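You operate a simulated robot arm through the tools that you are given. There is no shell and no other tool. Be economical: measure what you need, move in short steps, check, and stop when the job is done.

You run a simulated robot arm. Do the job below in one go: nothing can be reset, and whatever is moved stays where it is left.

Task
Brew the coffee on strong and switch off once it has run through.
Fine: push the basket in and set the maker's dial before you switch on.

Only the result counts: the job must be done as asked and must still hold three seconds after the hand-in. Knocking over, shifting, dropping, spilling or breaking anything else fails it.

Robot
A 6-joint arm with a two-finger parallel gripper, fixed in place. Base frame: the origin is at the foot of the arm, x ahead of it, y to its left, z up. Readings come in mm, rad, newtons and seconds.
Its first joint turns from -1.152 to 1.152 rad. Payload 2.45 kg.
The tool frame sits at the grasp point between the pads (the TCP): z along the fingers, y along the line on which they close. The tips reach 24 mm beyond it. Largest opening 68 mm; finger width 17, thickness 10; the body of the gripper, 40 by 70 mm, starts 41 mm behind the TCP.
Orientation is that of the tool frame in the base frame, as a unit quaternion [w, x, y, z]. With the fingers straight down and closing along the base's y, the tool's x points along the base's -x, its y along +y and its z along -z.

Tools
- The arm moves only by the tool send_rows. Its argument "steps" is a list of rows, each an object of numbers (a shift or turn left out is 0, a gripper value left out holds the last): "tx", "ty", "tz": the shift along the base's x, y, z in units of 50 mm (1.0 is 50 mm); "wx", "wy", "wz": the turn, a rotation vector about the base's x, y, z in units of 5 degrees (1.0 is 5 degrees). In form: [{"tx": .., "ty": .., "tz": .., "wx": .., "wy": .., "wz": ..}, ...]. A call has 1 to 20 rows; each row shifts and turns the commanded pose from where the row before left it. "gripper" is the finger opening in cm, from 0 to 6.8, set as the call begins (left out, the last holds). A call with a number of a shift or a turn outside -1 to 1 is refused whole. Each row takes 0.2 s and may step no farther than 50 mm and 0.15 rad from the row before; otherwise, or with a gripper value out of range, the whole call is refused. Where a pose cannot be reached the arm comes as near as it can. A force on the tool above 90 N (or 10 N above the force at the start of the call, whichever is more), or a blocked arm, ends the call early, and 0.2 s more pass. The fingers move at their own pace (about 108 mm/s each) and stop on an object; they squeeze with about 43 N. The grip force told is the motor's: it shows also when the fingers shut on nothing. Time passes only in rows, and 0.2 s behind the last, so rows that do not move let the fingers close. The reply holds the time, the measured pose of the TCP, the force on the tool along the base axes, the opening and the grip force, in the units named above and with some noise, and new pictures: "pictures" is both (left out), scene, wrist or none.
- Cameras (640 x 400 px; columns grow to the right, rows downward): "scene" is fixed at [177.2, 399.3, 1502]; the picture's right is [-0.79, -0.62, 0.00], its down [-0.21, 0.27, -0.94] and it looks along [0.58, -0.74, -0.34] (base axes); focal length 257 px, centre (320, 200). "wrist" rides on the gripper at [-32, 0, -39] in the tool frame; the picture's right is [0.00, -1.00, 0.00], its down [0.97, 0.00, -0.24] and it looks along [0.24, 0.00, 0.97] (tool axes); focal length 218 px, centre (320, 200).
- measure_at(camera, pixels): for up to 12 pixels [column, row] of the newest picture of that camera ("zoom" is the newest enlarged one), the place [x, y, z] in the base frame of the surface seen there, good to about 3 mm, but the place of the scene camera against the robot may be out by one fixed shift of up to 25 mm in any direction. No time passes.
- inspect(camera, box): a new picture of the part [left, top, right, bottom] of that camera's present view, enlarged. No time passes.
- sign_off(): hands the job in; it is judged then, once.

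Go step by step. Measure first, check grasps and placings, and put right what went wrong. The budget is 80 turns and 150 pictures, counting those below and the enlarged ones. Unless the task says otherwise, let go and move clear before handing in, and close with one line.

The tools are called by a JSON object that holds its "api" and its "payload". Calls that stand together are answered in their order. send_rows: Moves the arm, as the interface text tells. Its arguments: {"type":"object","properties":{"steps":{"type":"array","items":{"type":"object","properties":{"tx":{"type":"number"},"ty":{"type":"number"},"tz":{"type":"number"},"wx":{"type":"number"},"wy":{"type":"number"},"wz":{"type":"number"}}}},"gripper":{"type":"number"},"pictures":{"type":"string","enum":["both","scene","wrist","none"]}},"required":["steps"]} The other tools are called the same way: measure_at (camera, pixels) gives the place of the surface under pixels of a picture; inspect (camera, box) takes an enlarged picture of a part of a camera's view; sign_off () hands the job in.

At the start:

```text
t: 0.0
eef_pos: [454.8, -1.6, 1396.6]
tcp_rot: [0.0, 0.0, 1.0, 0.0]
force: [0.1, -0.6, -0.7]
width: 68.1
finger_force: 0.1
```

scene: 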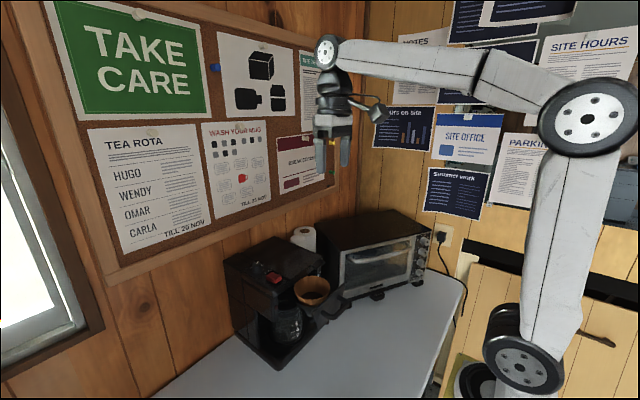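
wrist: 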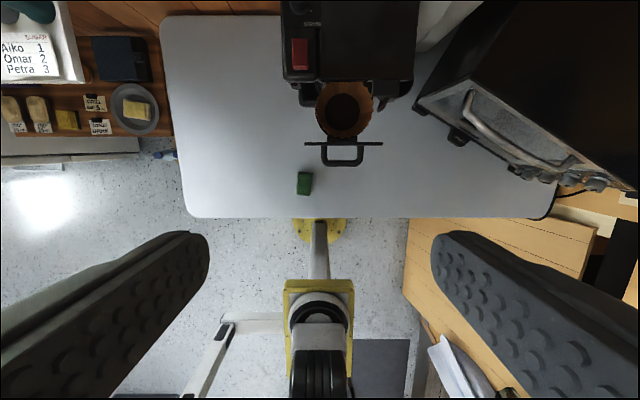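

The scene shows the coffee maker around (275,300) with its basket pulled out, and a red switch at (272,278). I'll zoom in on both views first.

{"api": "inspect", "payload": {"camera": "scene", "box": [210, 220, 370, 380]}}

{"api": "inspect", "payload": {"camera": "wrist", "box": [260, 0, 440, 180]}}

{"api": "measure_at", "payload": {"camera": "wrist", "pixels": [[300, 53], [300, 75], [312, 144], [375, 144], [342, 164], [342, 90], [375, 85], [385, 103], [305, 100], [410, 60], [285, 60], [305, 183]]}}

```text
2.50 times, centred on (290, 300) of scene
```

zoom: 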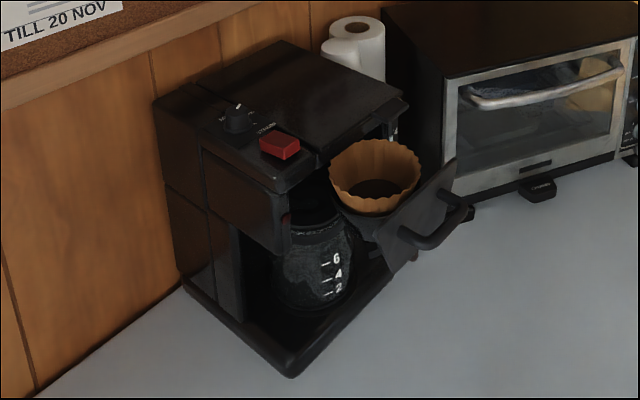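

```text
2.22 times, centred on (350, 90) of wrist
```

zoom: 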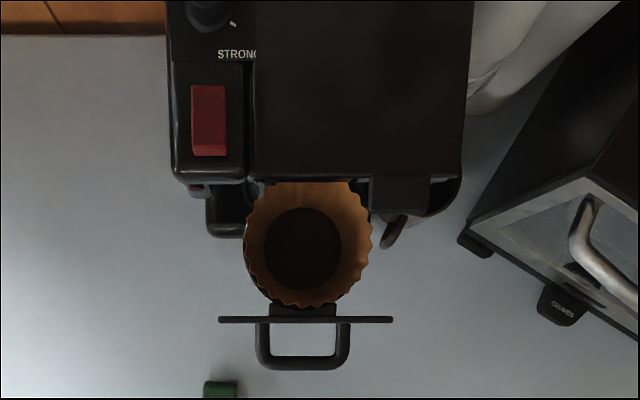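

```text
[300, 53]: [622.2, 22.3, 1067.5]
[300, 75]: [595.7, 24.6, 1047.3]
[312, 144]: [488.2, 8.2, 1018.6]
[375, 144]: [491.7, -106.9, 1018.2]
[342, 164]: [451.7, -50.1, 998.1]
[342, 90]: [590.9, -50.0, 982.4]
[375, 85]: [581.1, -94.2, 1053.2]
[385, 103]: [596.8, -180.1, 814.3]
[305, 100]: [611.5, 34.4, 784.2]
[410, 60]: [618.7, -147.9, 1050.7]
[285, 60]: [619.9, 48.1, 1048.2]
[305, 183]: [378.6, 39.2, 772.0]
```

The switch measures about z=1060 and the handle about z=998, but the counter points come out near z=772-784 instead of the stated 942. I'll cross-check those heights and locate the dial.

{"api": "inspect", "payload": {"camera": "wrist", "box": [270, 0, 350, 50]}}

{"api": "measure_at", "payload": {"camera": "wrist", "pixels": [[220, 120], [230, 190], [450, 190], [305, 175], [420, 30], [320, 3], [345, 143], [345, 160], [325, 155], [360, 155], [344, 118], [350, 40]]}}

{"api": "measure_at", "payload": {"camera": "scene", "pixels": [[220, 380], [400, 340], [269, 249], [272, 278], [280, 278], [320, 311], [345, 303], [290, 375], [275, 255]]}}

```text
8.00 times, centred on (310, 25) of wrist
```

zoom: 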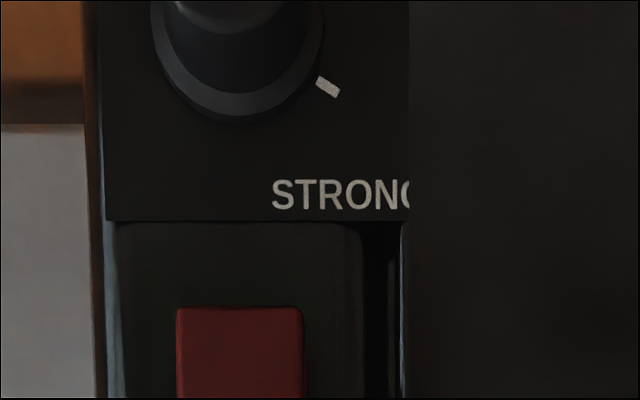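

```text
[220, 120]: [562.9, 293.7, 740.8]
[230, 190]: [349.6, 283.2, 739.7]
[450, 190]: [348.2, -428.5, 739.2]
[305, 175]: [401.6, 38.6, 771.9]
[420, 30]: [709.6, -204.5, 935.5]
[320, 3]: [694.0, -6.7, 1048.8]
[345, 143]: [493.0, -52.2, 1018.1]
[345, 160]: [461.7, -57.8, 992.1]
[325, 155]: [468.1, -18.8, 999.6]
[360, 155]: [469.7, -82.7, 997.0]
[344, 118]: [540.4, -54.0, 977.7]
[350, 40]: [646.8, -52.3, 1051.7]
```

```text
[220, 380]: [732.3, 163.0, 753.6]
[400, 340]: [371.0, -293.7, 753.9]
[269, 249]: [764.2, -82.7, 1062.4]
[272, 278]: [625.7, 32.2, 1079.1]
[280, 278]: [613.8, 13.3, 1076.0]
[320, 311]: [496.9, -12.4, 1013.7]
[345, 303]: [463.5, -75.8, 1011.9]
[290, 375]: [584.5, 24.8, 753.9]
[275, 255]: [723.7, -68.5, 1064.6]
```

The counter is really at z≈740, and the scene camera reads roughly 13 mm high. The dial sits at about (690, 20), beyond the wrist view's top edge, so I'll move forward to see the dial's pointer and scale.

{"api": "send_rows", "payload": {"steps": [{"tx": 0.9, "tz": -0.4}, {"tx": 0.9, "tz": -0.4}, {"tx": 0.9, "tz": -0.4}, {"tx": 0.9, "tz": -0.4}, {"tx": 0.4, "tz": -0.4}, {}], "gripper": 0}}

```text
t: 1.4
eef_pos: [654.7, -2.4, 1297.2]
tcp_rot: [0.001, 0.0, 1.0, 0.0]
force: [-0.2, -0.4, -1.0]
width: 0.0
finger_force: 23.6
```

scene: 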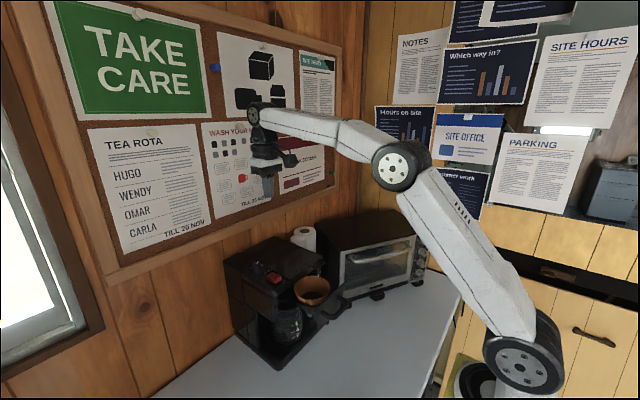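
wrist: 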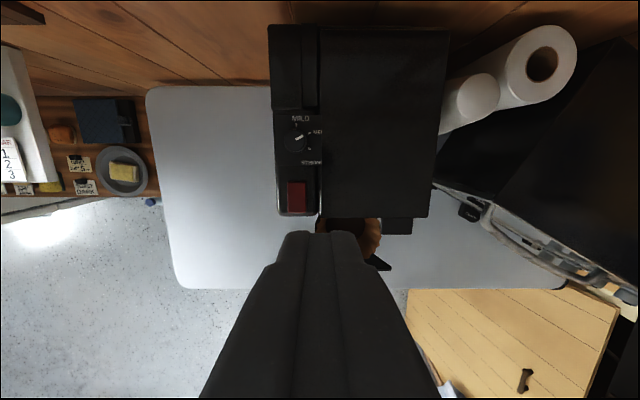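

{"api": "inspect", "payload": {"camera": "wrist", "box": [260, 100, 356, 220]}}

{"api": "measure_at", "payload": {"camera": "wrist", "pixels": [[297, 139], [285, 139], [296, 152], [304, 135], [312, 145], [296, 185], [296, 208], [290, 195], [303, 195], [296, 197], [340, 150], [370, 214]]}}

```text
3.33 times, centred on (308, 160) of wrist
```

zoom: 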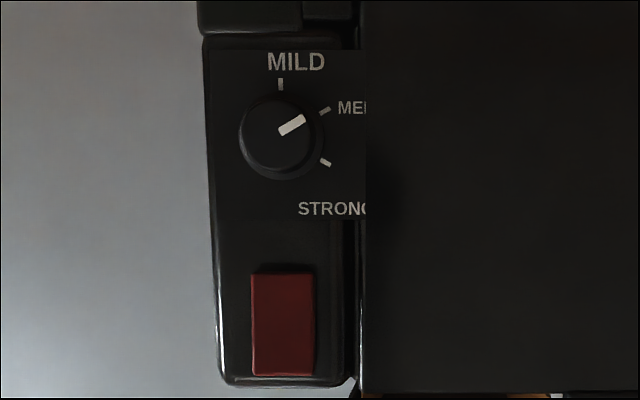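

```text
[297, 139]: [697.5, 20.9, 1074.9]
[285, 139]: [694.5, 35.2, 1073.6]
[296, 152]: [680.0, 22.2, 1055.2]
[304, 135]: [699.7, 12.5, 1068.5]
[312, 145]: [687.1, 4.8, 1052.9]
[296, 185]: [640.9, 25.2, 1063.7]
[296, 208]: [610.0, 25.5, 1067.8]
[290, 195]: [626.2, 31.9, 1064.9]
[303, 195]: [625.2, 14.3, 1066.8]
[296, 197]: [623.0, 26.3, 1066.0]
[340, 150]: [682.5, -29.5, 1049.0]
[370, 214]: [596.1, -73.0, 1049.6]
```

The dial is on medium, centred at about (696, 24), and strong needs about 60° clockwise seen from above. The switch is near (625, 25). First the basket: I'll go in front of the handle (bar at x≈451, z≈998) with closed fingers.

{"api": "send_rows", "payload": {"steps": [{"tx": -0.8, "ty": -0.17}, {"tx": -0.8, "ty": -0.17}, {"tx": -0.8, "ty": -0.17}, {"tx": -0.8, "ty": -0.17}, {"tx": -0.8, "ty": -0.17}, {"tx": -0.85, "ty": -0.15}, {"tz": -0.9}, {"tz": -0.9}, {"tz": -0.9}, {"tz": -0.9}, {"tz": -0.4}, {}]}}

```text
t: 4.0
eef_pos: [412.5, -53.5, 1096.5]
tcp_rot: [0.0, 0.0, 1.0, -0.001]
force: [-0.4, 0.5, -0.6]
width: 0.3
finger_force: 23.4
```

scene: 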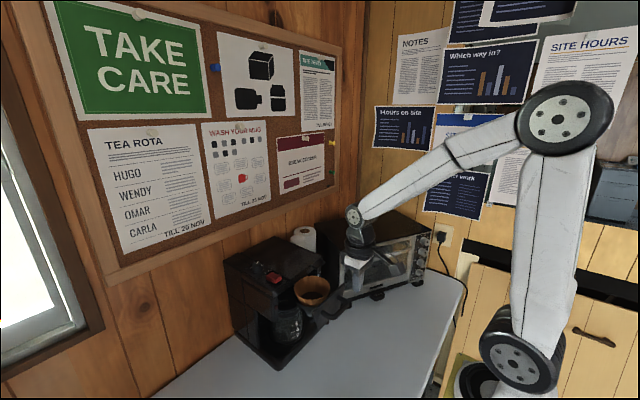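
wrist: 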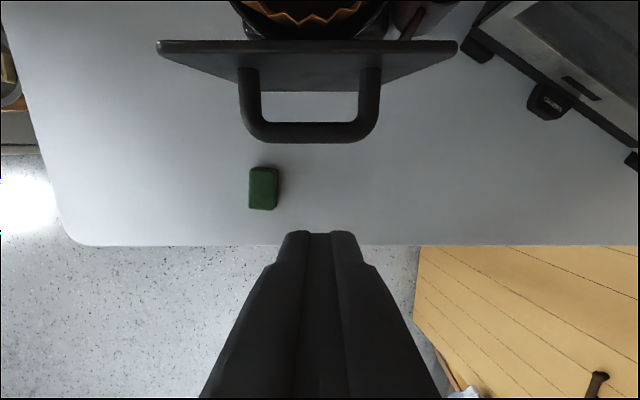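

{"api": "measure_at", "payload": {"camera": "wrist", "pixels": [[310, 132], [310, 124], [310, 140], [250, 90], [370, 90], [165, 44], [450, 44], [310, 42], [310, 70]]}}

{"api": "send_rows", "payload": {"steps": [{"tz": -0.9}, {"tz": -0.6}, {"tz": -0.5}, {}]}}

```text
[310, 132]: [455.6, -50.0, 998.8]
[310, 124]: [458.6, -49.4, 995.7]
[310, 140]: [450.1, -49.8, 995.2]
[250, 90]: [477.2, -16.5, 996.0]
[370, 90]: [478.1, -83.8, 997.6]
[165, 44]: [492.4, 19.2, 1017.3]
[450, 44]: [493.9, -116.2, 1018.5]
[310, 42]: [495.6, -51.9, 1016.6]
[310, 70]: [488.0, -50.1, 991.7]
```

```text
t: 5.0
eef_pos: [413.1, -53.1, 996.5]
tcp_rot: [0.0, 0.0, 1.0, 0.0]
force: [0.8, 0.3, -0.5]
width: 0.0
finger_force: 24.1
```

scene: 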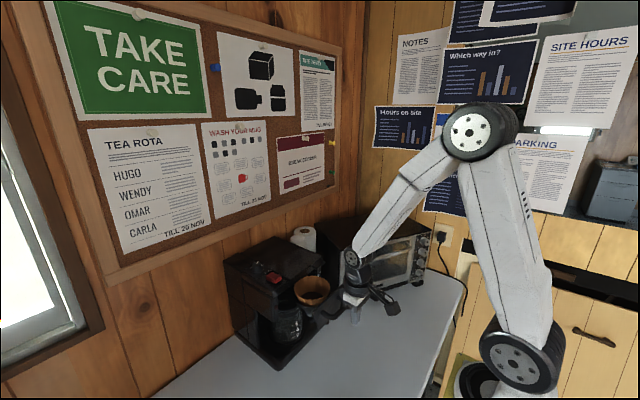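
wrist: 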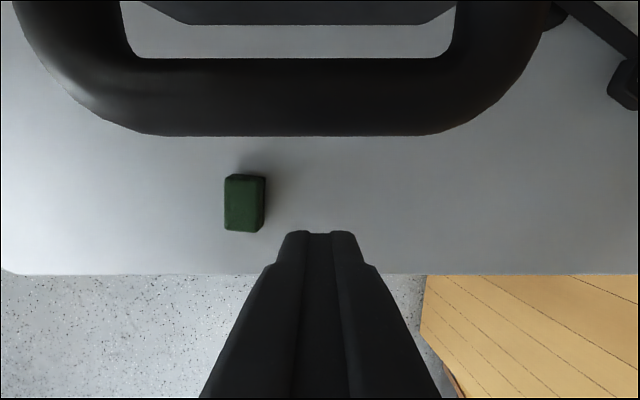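

The bar's front face is at x≈450 and the finger tips are now at z≈972, below its top. Next I'll push along +x in short steps; contact should come near TCP x≈441.

{"api": "send_rows", "payload": {"steps": [{"tx": 0.3}, {"tx": 0.3}, {"tx": 0.3}, {"tx": 0.3}, {"tx": 0.3}, {"tx": 0.3}, {"tx": 0.3}]}}

```text
t: 6.6
eef_pos: [516.6, -52.3, 996.8]
tcp_rot: [0.0, 0.001, 1.0, 0.0]
force: [-0.5, -1.1, 0.9]
width: 0.0
finger_force: 23.9
```

scene: 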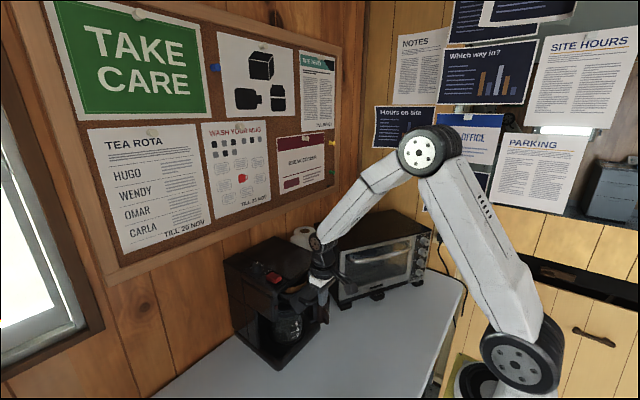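
wrist: 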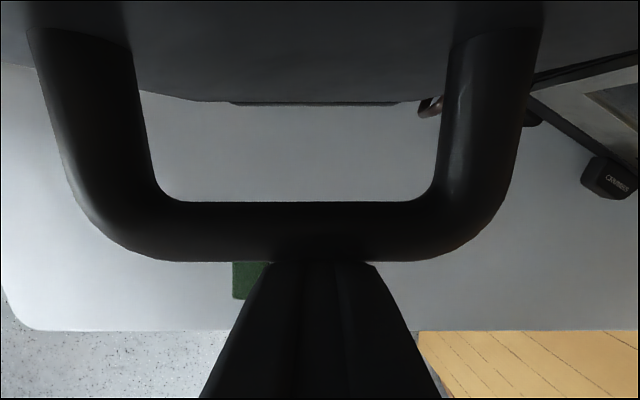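

The basket slides easily, with the panel moving ahead of the fingers. I'll keep pushing in smaller steps and watch for the stop.

{"api": "send_rows", "payload": {"steps": [{"tx": 0.14}, {"tx": 0.14}, {"tx": 0.14}]}}

{"api": "inspect", "payload": {"camera": "scene", "box": [210, 220, 370, 380]}}

```text
t: 7.4
eef_pos: [539.7, -53.1, 997.4]
tcp_rot: [0.0, 0.0, 1.0, 0.0]
force: [-0.4, -0.2, -0.3]
width: 0.0
finger_force: 24.0
```

scene: 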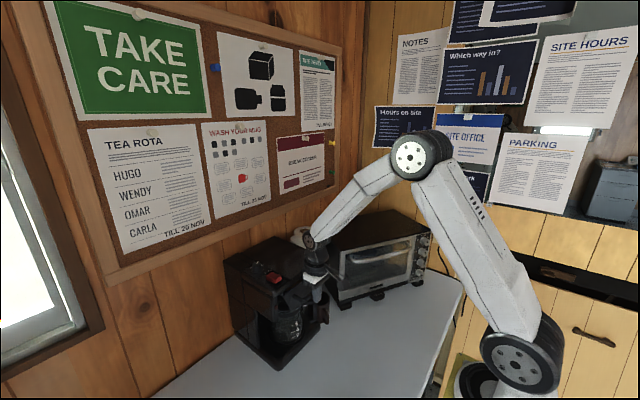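
wrist: 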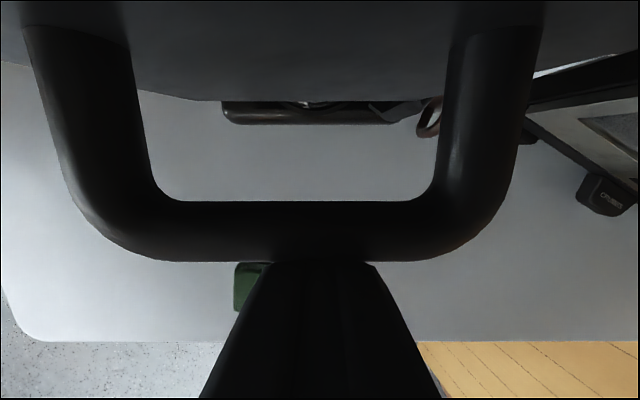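

```text
2.50 times, centred on (290, 300) of scene
```

zoom: 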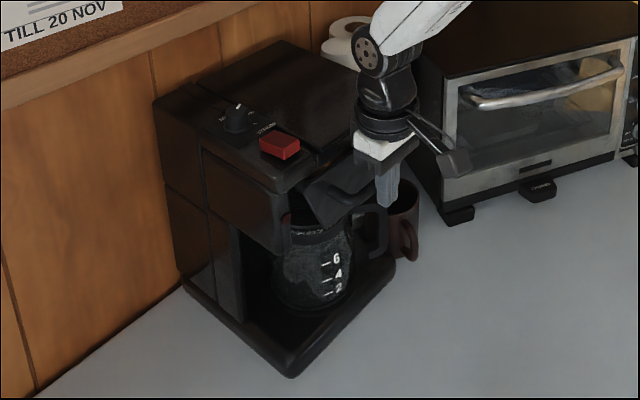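

The panel is nearly flush and there's still no resistance. I'll continue in 3 mm steps.

{"api": "send_rows", "payload": {"steps": [{"tx": 0.06}, {"tx": 0.06}, {"tx": 0.06}], "pictures": "wrist"}}

{"api": "inspect", "payload": {"camera": "scene", "box": [250, 250, 330, 330]}}

```text
t: 8.2
eef_pos: [546.5, -53.7, 995.3]
tcp_rot: [-0.002, 0.001, 1.0, 0.001]
force: [-13.1, 1.4, 3.9]
width: 0.0
finger_force: 23.8
```

wrist: 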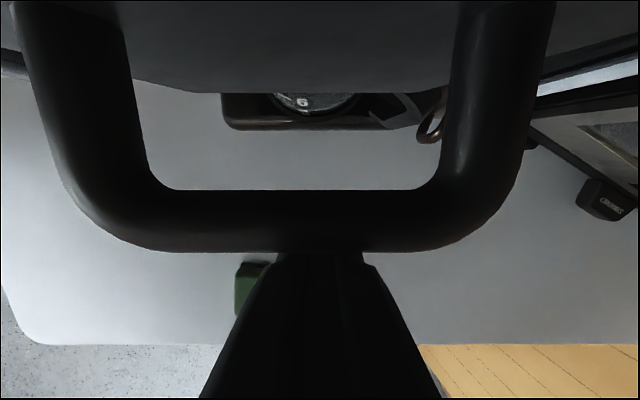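

```text
5.00 times, centred on (290, 290) of scene
```

zoom: 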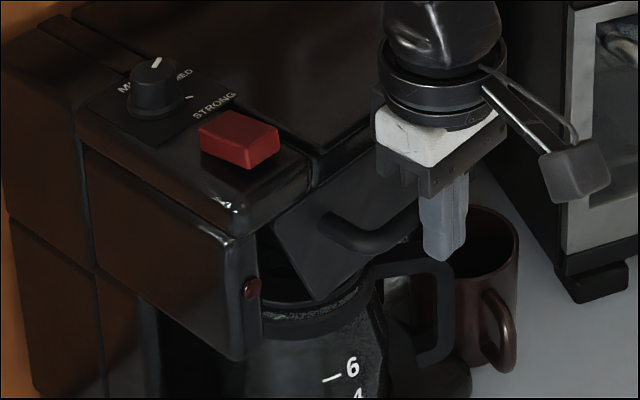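

There's now resistance (13 N), and the bar seems to have gone a few mm ahead of the fingers. I'll back off and check that it's seated.

{"api": "send_rows", "payload": {"steps": [{"tx": -0.4}, {"tx": -0.6}, {"tx": -0.6}, {"tz": 0.9}, {"tz": 0.9}, {"tz": 0.4}, {}]}}

{"api": "inspect", "payload": {"camera": "scene", "box": [240, 240, 340, 340]}}

```text
t: 9.8
eef_pos: [467.8, -52.1, 1106.7]
tcp_rot: [0.0, 0.001, 1.0, 0.0]
force: [0.3, 0.3, -0.3]
width: 0.0
finger_force: 23.6
```

scene: 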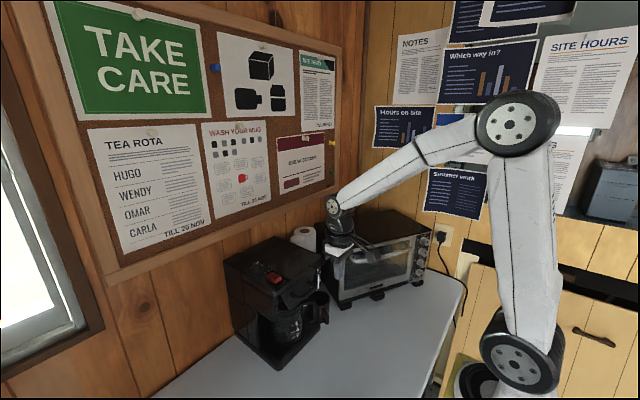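
wrist: 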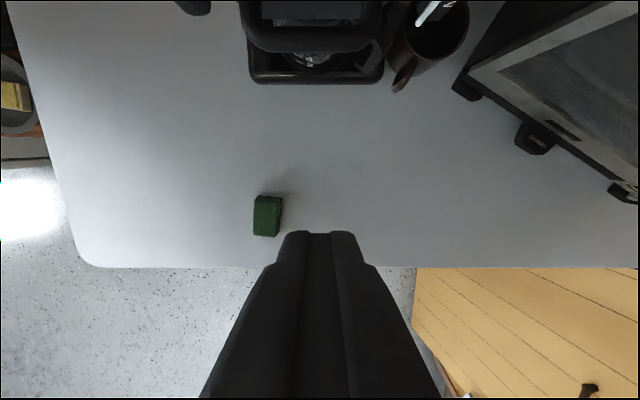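

```text
4.00 times, centred on (290, 290) of scene
```

zoom: 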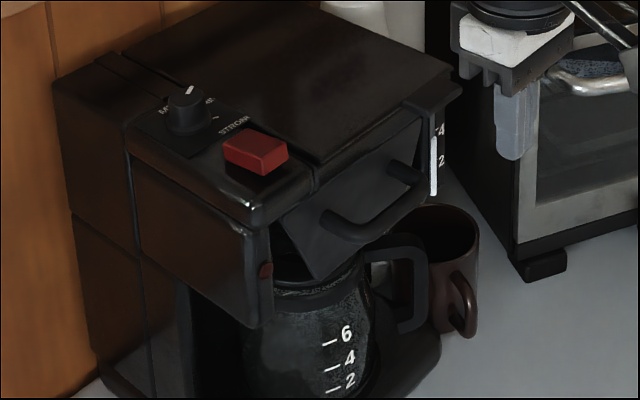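

The panel now sits under the lid. I'll raise and move forward over the dial, and check the basket seat from above on the way.

{"api": "measure_at", "payload": {"camera": "wrist", "pixels": [[310, 45], [310, 38], [310, 2], [250, 10], [375, 10]]}}

{"api": "send_rows", "payload": {"steps": [{"tz": 0.8}, {"tz": 0.8}, {"tz": 0.8}, {"tx": 0.8}, {"tx": 0.8}, {}], "pictures": "wrist"}}

{"api": "inspect", "payload": {"camera": "wrist", "box": [240, 60, 400, 220]}}

```text
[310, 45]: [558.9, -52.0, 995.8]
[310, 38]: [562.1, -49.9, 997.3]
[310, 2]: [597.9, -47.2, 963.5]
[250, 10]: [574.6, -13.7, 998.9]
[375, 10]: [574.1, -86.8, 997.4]
```

```text
t: 11.2
eef_pos: [547.5, -52.0, 1225.9]
tcp_rot: [0.001, 0.0, 1.0, 0.0]
force: [-0.6, 0.7, -0.7]
width: 0.0
finger_force: 23.4
```

wrist: 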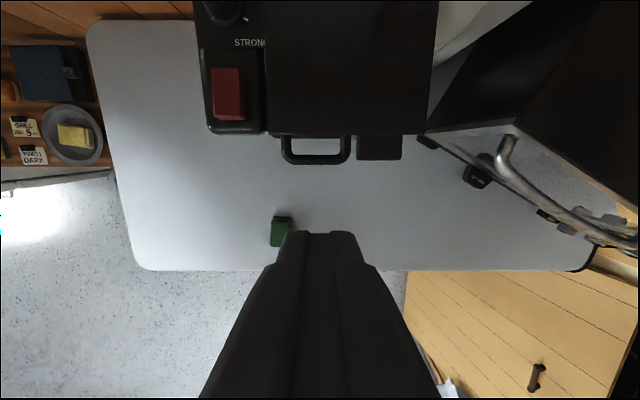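

```text
2.50 times, centred on (320, 140) of wrist
```

zoom: 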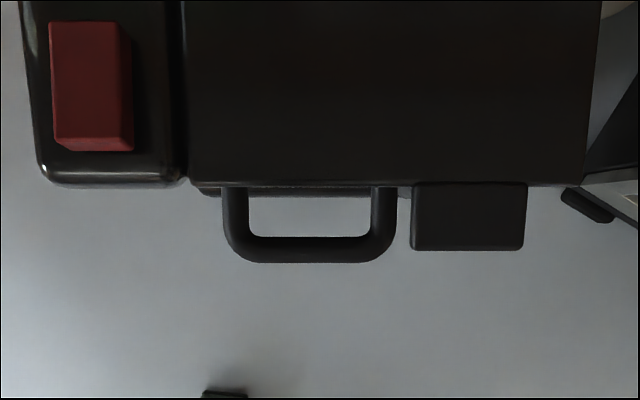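

The bar's front is now at x≈553, so the basket moved about 104 mm. The gripper body may have touched the gauge box at y≈-88 instead of the basket reaching its stop, so I'll push again at y≈-40, clear of it.

{"api": "send_rows", "payload": {"steps": [{"tx": -0.9, "ty": 0.26}, {"tz": -0.92}, {"tz": -0.92}, {"tz": -0.92}, {"tz": -0.92}, {"tz": -0.92}, {"tx": 0.3}, {"tx": 0.3}, {"tx": 0.2}, {"tx": 0.1}, {"tx": 0.06}, {}], "pictures": "wrist"}}

```text
t: 13.8
eef_pos: [548.1, -40.6, 996.2]
tcp_rot: [-0.002, 0.0, 1.0, 0.0]
force: [-15.2, 0.2, 6.6]
width: 0.0
finger_force: 23.4
```

wrist: 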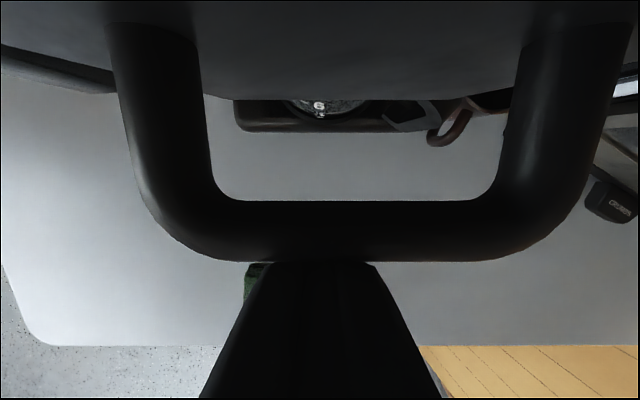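

It went about 3 mm further, and the force is now 15 N. One more slight push should show whether this is the stop.

{"api": "send_rows", "payload": {"steps": [{"tx": 0.04}, {"tx": 0.04}, {}], "pictures": "none"}}

```text
t: 14.6
eef_pos: [549.1, -40.8, 997.6]
tcp_rot: [-0.007, 0.001, 1.0, 0.0]
force: [-49.3, -2.6, 25.5]
width: 0.2
finger_force: 23.4
```

Force jumped to 49 N with almost no movement, so the basket is at its stop. I'll back off, rise and go above the dial with open fingers.

{"api": "send_rows", "payload": {"steps": [{"tx": -0.5}, {"tx": -0.7}, {"tz": 0.9}, {"tz": 0.9}, {"tz": 0.9}, {"tz": 0.5}, {"tx": 0.9, "ty": 0.3}, {"tx": 0.9, "ty": 0.3}, {"tx": 0.9, "ty": 0.35}, {"tx": 0.9, "ty": 0.35}, {}], "pictures": "both", "gripper": 5}}

{"api": "inspect", "payload": {"camera": "wrist", "box": [240, 60, 400, 220]}}

{"api": "inspect", "payload": {"camera": "scene", "box": [240, 240, 340, 340]}}

```text
t: 17.0
eef_pos: [674.8, 24.1, 1155.5]
tcp_rot: [0.0, 0.0, 1.0, 0.0]
force: [-0.7, 0.2, -0.1]
width: 50.1
finger_force: 0.0
```

scene: 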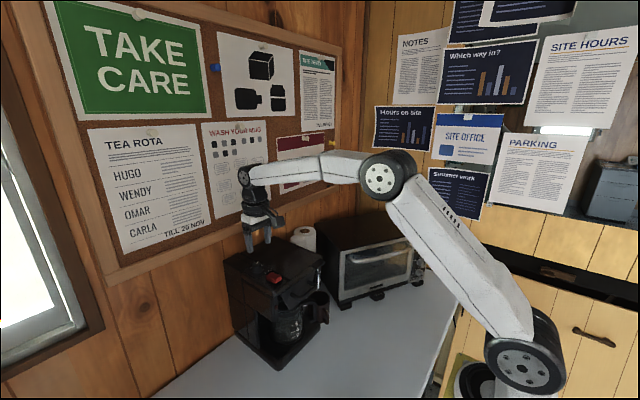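
wrist: 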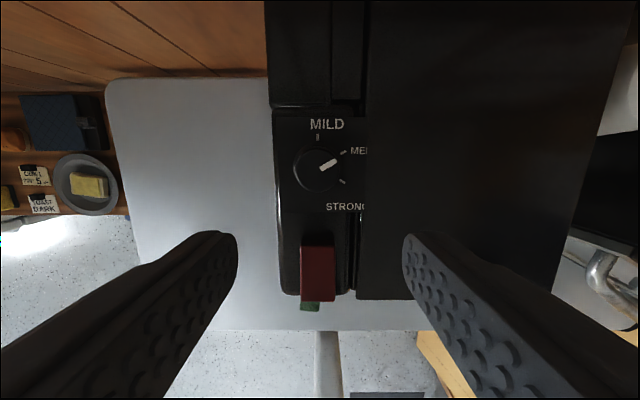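

```text
2.50 times, centred on (320, 140) of wrist
```

zoom: 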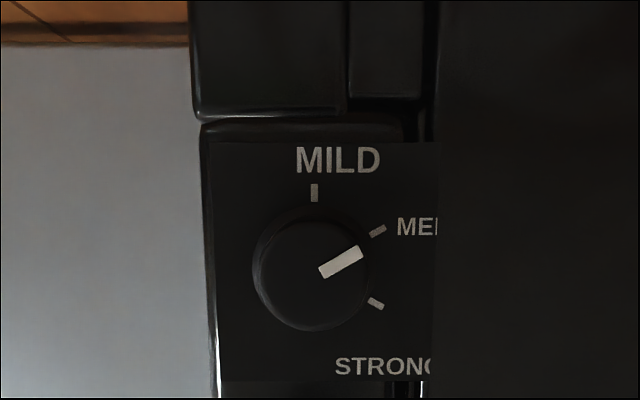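

```text
4.00 times, centred on (290, 290) of scene
```

zoom: 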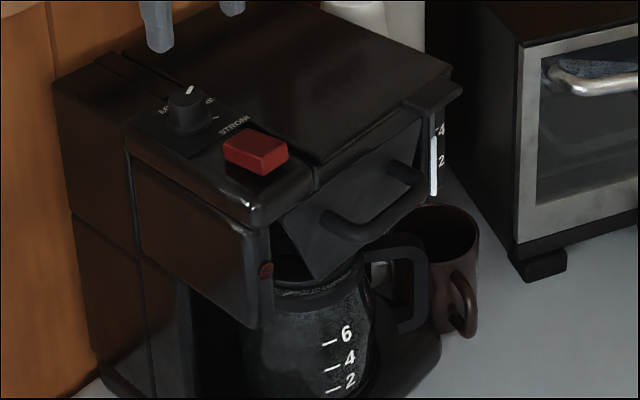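

The knob centre is at pixel (319,168). I'll measure it and the raised rear block, to check the fingers clear it.

{"api": "measure_at", "payload": {"camera": "wrist", "pixels": [[312, 168], [319, 162], [319, 176], [319, 188], [300, 90], [300, 106], [350, 90], [285, 180], [345, 180], [390, 150], [318, 255], [318, 290]]}}

```text
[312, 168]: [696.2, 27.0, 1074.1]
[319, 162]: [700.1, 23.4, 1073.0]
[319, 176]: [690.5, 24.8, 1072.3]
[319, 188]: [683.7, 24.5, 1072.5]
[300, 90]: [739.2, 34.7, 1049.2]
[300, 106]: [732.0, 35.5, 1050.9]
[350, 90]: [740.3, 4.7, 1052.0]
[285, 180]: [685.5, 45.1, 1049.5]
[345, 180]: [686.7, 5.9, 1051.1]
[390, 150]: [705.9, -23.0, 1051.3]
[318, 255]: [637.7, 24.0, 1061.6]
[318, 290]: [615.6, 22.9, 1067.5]
```

Everything around is flat at z≈1050, and the knob is at (696, 24.5) with its top at 1073. I'll descend around it and grip.

{"api": "send_rows", "payload": {"steps": [{"tx": 0.43}, {"tz": -0.7}, {"tz": -0.5}, {"tz": -0.25}, {}], "pictures": "wrist"}}

{"api": "send_rows", "payload": {"steps": [{}, {}, {}], "gripper": 2, "pictures": "both"}}

```text
t: 18.2
eef_pos: [696.1, 25.1, 1083.1]
tcp_rot: [0.0, 0.0, 1.0, 0.0]
force: [-0.2, 0.2, 0.2]
width: 50.1
finger_force: 0.0
```

wrist: 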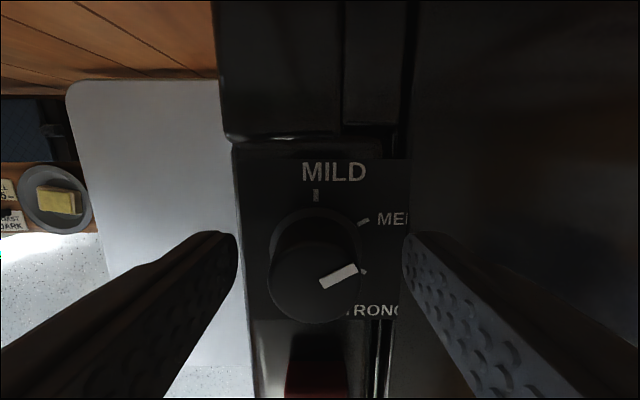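

```text
t: 19.0
eef_pos: [695.7, 27.0, 1082.9]
tcp_rot: [0.0, 0.001, 1.0, 0.0]
force: [0.4, 11.8, -2.4]
width: 26.5
finger_force: 41.8
```

scene: 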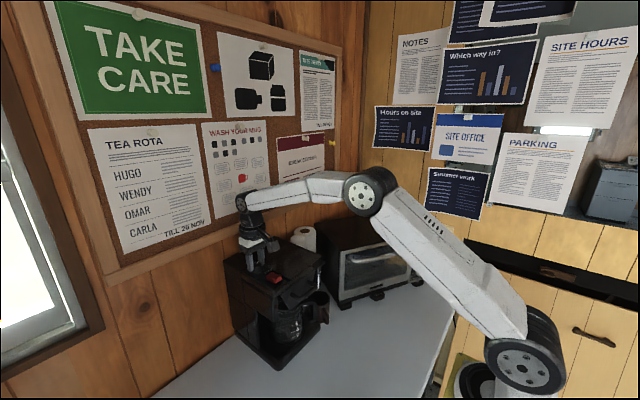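
wrist: 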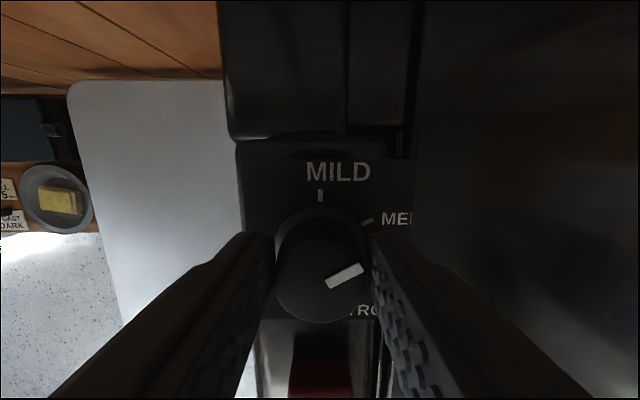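

The knob is held at 26.5 mm with a small side load. I'll relieve it by 2 mm and turn 30° clockwise, then check.

{"api": "send_rows", "payload": {"steps": [{"ty": 0.05}, {"wz": -1}, {"wz": -1}, {"wz": -1}, {"wz": -1}, {"wz": -1}, {"wz": -1}, {}], "pictures": "wrist"}}

```text
t: 20.8
eef_pos: [695.7, 25.7, 1082.6]
tcp_rot: [-0.001, 0.261, 0.965, -0.001]
force: [-4.3, -22.7, -8.9]
width: 26.6
finger_force: 41.5
```

wrist: 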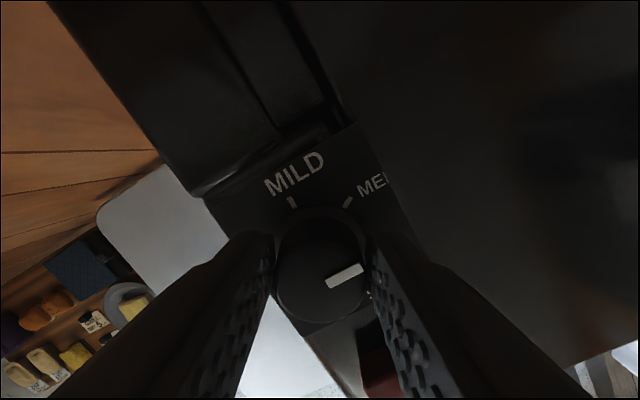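

The pointer turned with the gripper. I'll relax the side load and finish the remaining 30°.

{"api": "send_rows", "payload": {"steps": [{"ty": -0.05}, {"wz": -1}, {"wz": -1}, {"wz": -1}, {"wz": -1}, {"wz": -1}, {"wz": -1}, {}], "pictures": "wrist"}}

{"api": "inspect", "payload": {"camera": "scene", "box": [240, 240, 320, 290]}}

```text
t: 22.6
eef_pos: [694.2, 23.5, 1082.4]
tcp_rot: [-0.002, 0.5, 0.866, -0.002]
force: [-21.0, -16.0, -7.9]
width: 26.4
finger_force: 41.3
```

wrist: 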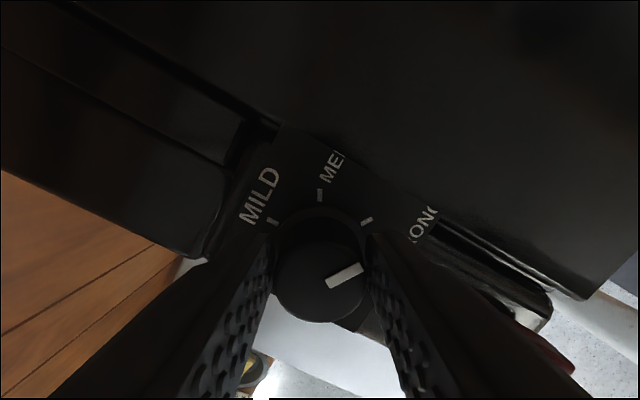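

```text
8.00 times, centred on (280, 265) of scene
```

zoom: 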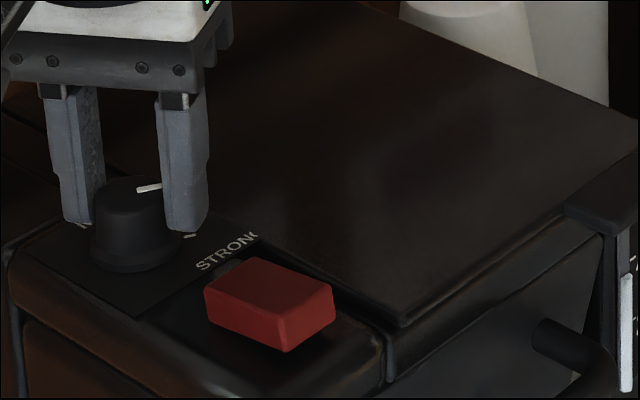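

The pointer now appears to line up with the strong mark at (366,221). I'll release, rise and turn the gripper back to check.

{"api": "send_rows", "payload": {"steps": [{}, {}, {"tz": 0.6}, {"tz": 0.9}, {"wz": 1}, {"wz": 1}, {"wz": 1}, {"wz": 1}, {"wz": 1}, {"wz": 1}, {"wz": 1}, {"wz": 1}, {"wz": 1}, {"wz": 1}, {"wz": 1}, {"wz": 1}, {"tx": -0.5}, {}], "gripper": 5, "pictures": "wrist"}}

{"api": "inspect", "payload": {"camera": "wrist", "box": [240, 60, 400, 220]}}

```text
t: 26.4
eef_pos: [669.8, 25.0, 1158.7]
tcp_rot: [0.001, -0.001, 1.0, 0.0]
force: [0.0, -0.7, 0.3]
width: 50.0
finger_force: 0.0
```

wrist: 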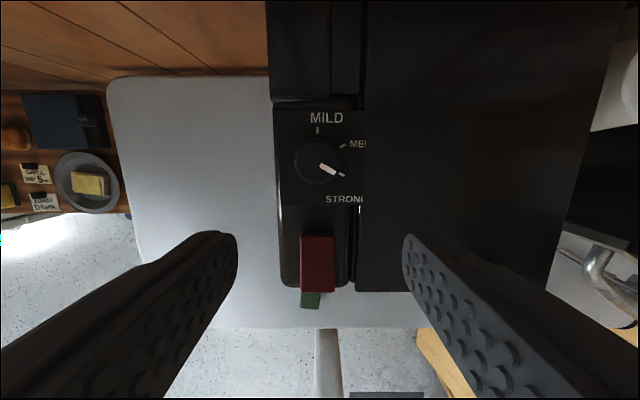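

```text
2.50 times, centred on (320, 140) of wrist
```

zoom: 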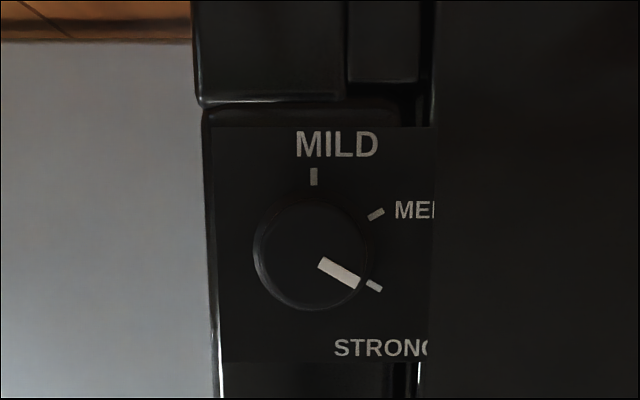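

The dial sits right on strong. The switch's front end (x≈612, z≈1067) is raised and the rear (z≈1061) is down, so I'll press the front with closed fingers.

{"api": "send_rows", "payload": {"steps": [{"tx": -0.6}, {"tx": -0.56}, {"tz": -0.6}, {"tz": -0.4}, {}], "gripper": 0, "pictures": "both"}}

{"api": "inspect", "payload": {"camera": "scene", "box": [240, 250, 320, 300]}}

```text
t: 27.6
eef_pos: [613.0, 26.2, 1107.6]
tcp_rot: [0.0, 0.0, 1.0, 0.0]
force: [0.3, 0.1, -1.0]
width: 0.0
finger_force: 23.5
```

scene: 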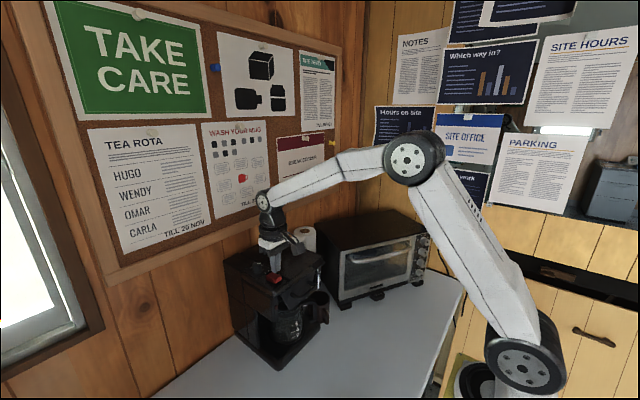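
wrist: 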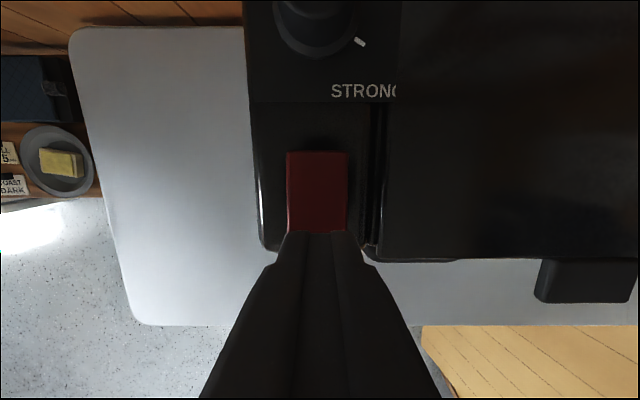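

```text
8.00 times, centred on (280, 275) of scene
```

zoom: 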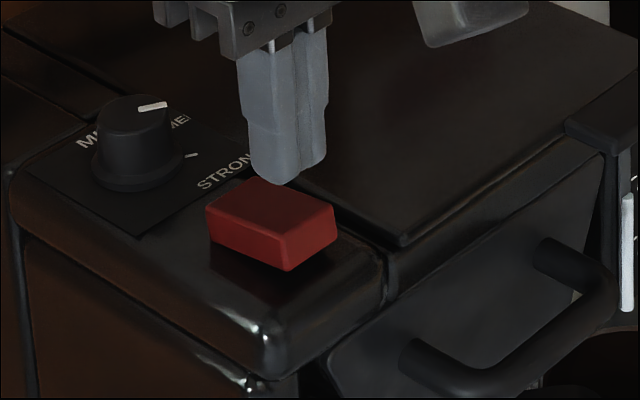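

The fingers are over the front end of the rocker. I'll lower slowly until it clicks.

{"api": "send_rows", "payload": {"steps": [{"tz": -0.2}, {"tz": -0.1}, {"tz": -0.06}, {"tz": -0.06}, {"tz": -0.06}], "pictures": "wrist"}}

{"api": "inspect", "payload": {"camera": "scene", "box": [240, 250, 320, 300]}}

```text
t: 28.8
eef_pos: [613.1, 24.8, 1090.2]
tcp_rot: [0.004, 0.0, 1.0, 0.0]
force: [-23.1, -0.6, 45.6]
width: 0.0
finger_force: 24.2
```

wrist: 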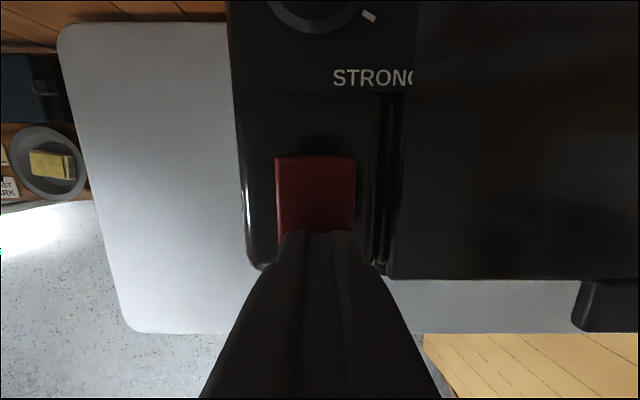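

```text
8.00 times, centred on (280, 275) of scene
```

zoom: 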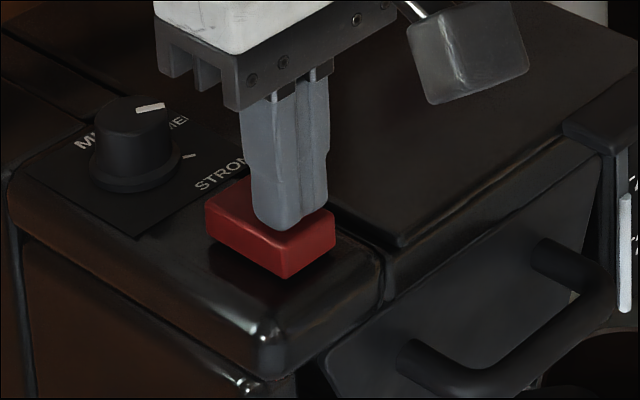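

The force is 46 N with no click, so the pressed spot may be near the pivot. I'll lift and measure the rocker's profile.

{"api": "send_rows", "payload": {"steps": [{"tz": 0.5}, {"tx": -0.7, "tz": 0.5}, {}], "pictures": "wrist"}}

{"api": "inspect", "payload": {"camera": "scene", "box": [250, 260, 298, 290]}}

{"api": "inspect", "payload": {"camera": "wrist", "box": [260, 60, 380, 180]}}

```text
t: 29.6
eef_pos: [578.6, 26.4, 1135.2]
tcp_rot: [0.0, 0.0, 1.0, 0.0]
force: [0.3, -0.4, 0.0]
width: 0.0
finger_force: 24.1
```

wrist: 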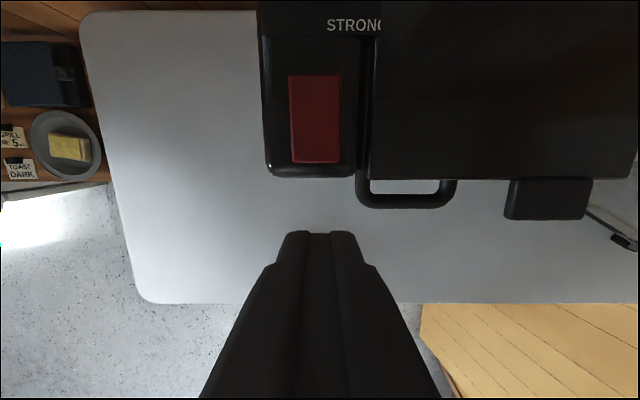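

```text
13.33 times, centred on (274, 275) of scene
```

zoom: 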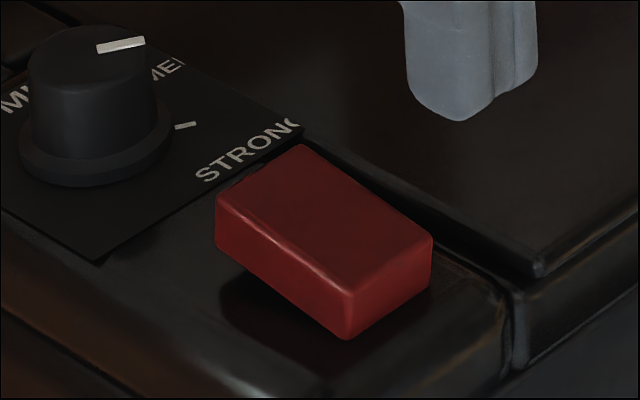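

```text
3.33 times, centred on (320, 120) of wrist
```

zoom: 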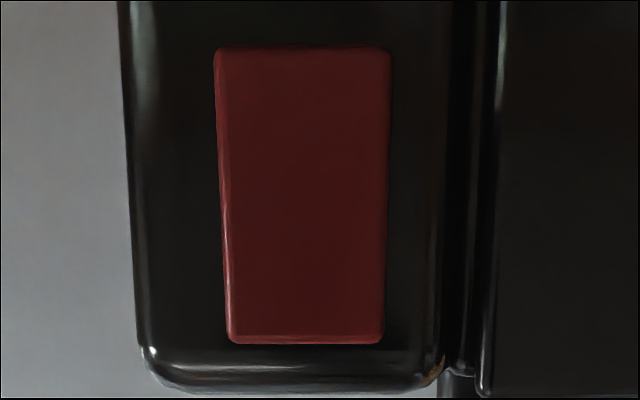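

{"api": "measure_at", "payload": {"camera": "wrist", "pixels": [[315, 78], [315, 90], [315, 105], [315, 120], [315, 135], [315, 150], [315, 158], [315, 168], [305, 90], [305, 150], [345, 120], [275, 120]]}}

{"api": "inspect", "payload": {"camera": "scene", "box": [240, 240, 340, 340]}}

```text
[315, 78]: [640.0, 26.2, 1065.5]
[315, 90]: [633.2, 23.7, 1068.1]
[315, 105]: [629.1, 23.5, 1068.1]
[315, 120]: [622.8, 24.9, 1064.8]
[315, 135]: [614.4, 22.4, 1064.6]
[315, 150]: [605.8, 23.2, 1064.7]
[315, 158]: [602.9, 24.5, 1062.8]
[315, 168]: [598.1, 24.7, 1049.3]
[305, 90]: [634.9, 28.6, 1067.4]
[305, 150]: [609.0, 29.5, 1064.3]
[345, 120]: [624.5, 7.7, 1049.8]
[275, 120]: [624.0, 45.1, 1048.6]
```

```text
4.00 times, centred on (290, 290) of scene
```

zoom: 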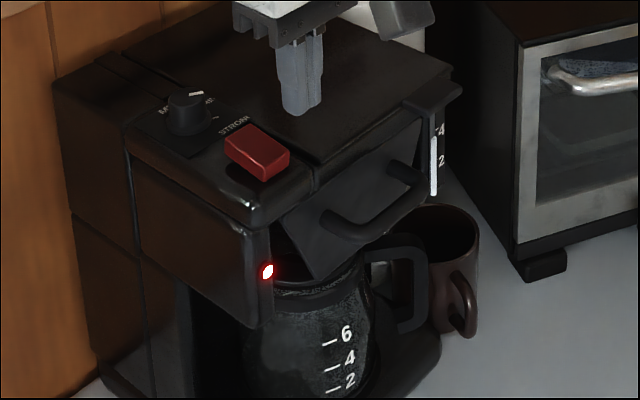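

The lamp at zoom (267,271) is lit and the rocker has flipped (rear 1068, front 1063), so it is brewing. I'll hover over the rear end and wait, watching the carafe, gauge and lamp.

{"api": "send_rows", "payload": {"steps": [{"tx": 0.56}, {"tx": 0.56}, {}, {}, {}, {}, {}, {}, {}, {}, {}, {}, {}, {}, {}, {}, {}, {}, {}, {}], "pictures": "none"}}

{"api": "inspect", "payload": {"camera": "scene", "box": [240, 260, 340, 360]}}

```text
t: 33.8
eef_pos: [633.6, 24.1, 1133.7]
tcp_rot: [0.0, -0.001, 1.0, 0.0]
force: [0.4, 0.3, 0.2]
width: 0.0
finger_force: 24.4
```

```text
4.00 times, centred on (290, 310) of scene
```

zoom: 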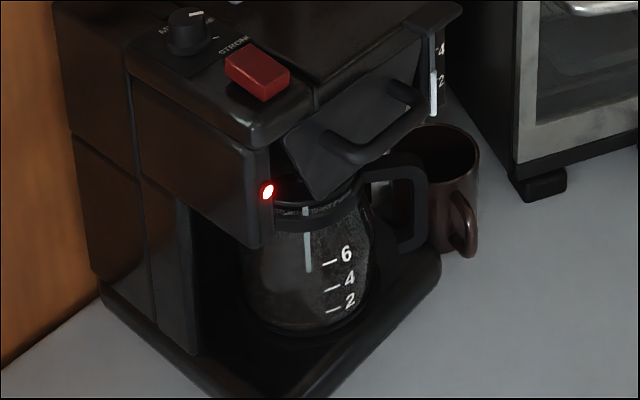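

The gauge level is falling and coffee is running into the carafe. I'll keep waiting.

{"api": "send_rows", "payload": {"steps": [{}, {}, {}, {}, {}, {}, {}, {}, {}, {}, {}, {}, {}, {}, {}, {}, {}, {}, {}, {}], "pictures": "none"}}

{"api": "send_rows", "payload": {"steps": [{}, {}, {}, {}, {}, {}, {}, {}, {}, {}, {}, {}, {}, {}, {}, {}, {}, {}, {}, {}], "pictures": "none"}}

{"api": "inspect", "payload": {"camera": "scene", "box": [240, 260, 340, 360]}}

```text
t: 38.0
eef_pos: [634.5, 25.3, 1134.3]
tcp_rot: [0.0, 0.0, 1.0, 0.0]
force: [0.0, 0.9, 0.4]
width: 0.0
finger_force: 23.8
```

```text
t: 42.2
eef_pos: [634.7, 24.4, 1134.1]
tcp_rot: [0.0, 0.0, 1.0, 0.0]
force: [-0.2, 0.6, -0.5]
width: 0.2
finger_force: 23.7
```

```text
4.00 times, centred on (290, 310) of scene
```

zoom: 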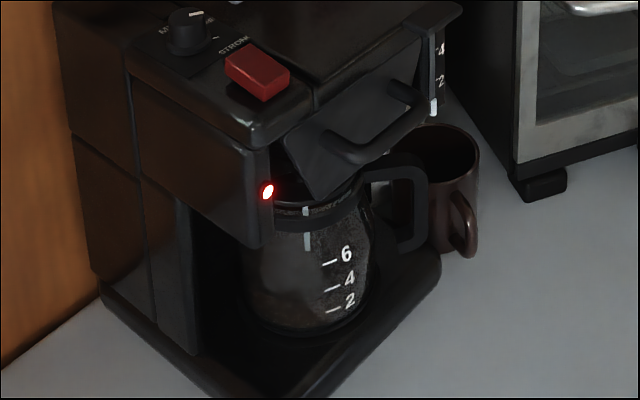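

The gauge is nearly empty, so I'll wait a bit more.

{"api": "send_rows", "payload": {"steps": [{}, {}, {}, {}, {}, {}, {}, {}, {}, {}, {}, {}, {}, {}, {}, {}, {}, {}, {}, {}], "pictures": "none"}}

{"api": "send_rows", "payload": {"steps": [{}, {}, {}, {}, {}, {}, {}, {}, {}, {}, {}, {}, {}, {}, {}], "pictures": "none"}}

{"api": "inspect", "payload": {"camera": "scene", "box": [240, 260, 340, 360]}}

```text
t: 46.4
eef_pos: [633.7, 24.5, 1134.4]
tcp_rot: [0.0, 0.0, 1.0, 0.0]
force: [1.1, 0.7, -1.1]
width: 0.0
finger_force: 23.3
```

```text
t: 49.6
eef_pos: [633.9, 23.9, 1134.7]
tcp_rot: [0.0, 0.0, 1.0, 0.0]
force: [0.6, -1.1, 0.2]
width: 0.0
finger_force: 23.3
```

```text
4.00 times, centred on (290, 310) of scene
```

zoom: 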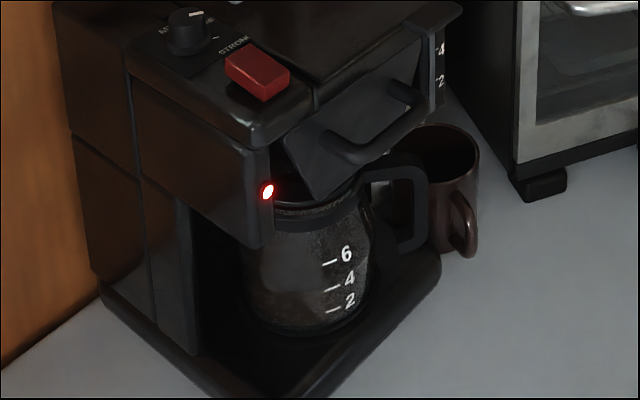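

The gauge is empty and the stream has stopped. I'll let it drip for about 2 s, then press the rear end of the rocker.

{"api": "send_rows", "payload": {"steps": [{}, {}, {}, {}, {}, {}, {}, {}, {}, {}, {"tx": 0.04, "tz": -0.4}, {"tz": -0.34}, {"tz": -0.1}, {"tz": -0.06}, {"tz": -0.06}, {"tz": -0.06}], "pictures": "none"}}

{"api": "inspect", "payload": {"camera": "scene", "box": [240, 260, 340, 360]}}

```text
t: 53.0
eef_pos: [636.8, 26.1, 1088.5]
tcp_rot: [0.004, 0.0, 1.0, 0.0]
force: [-5.0, -1.3, 38.4]
width: 0.0
finger_force: 24.0
```

```text
4.00 times, centred on (290, 310) of scene
```

zoom: 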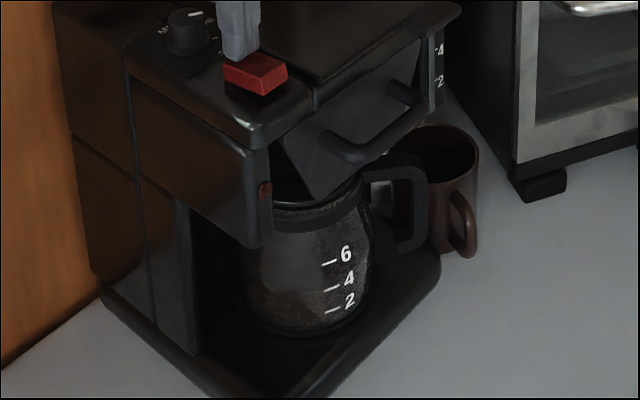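

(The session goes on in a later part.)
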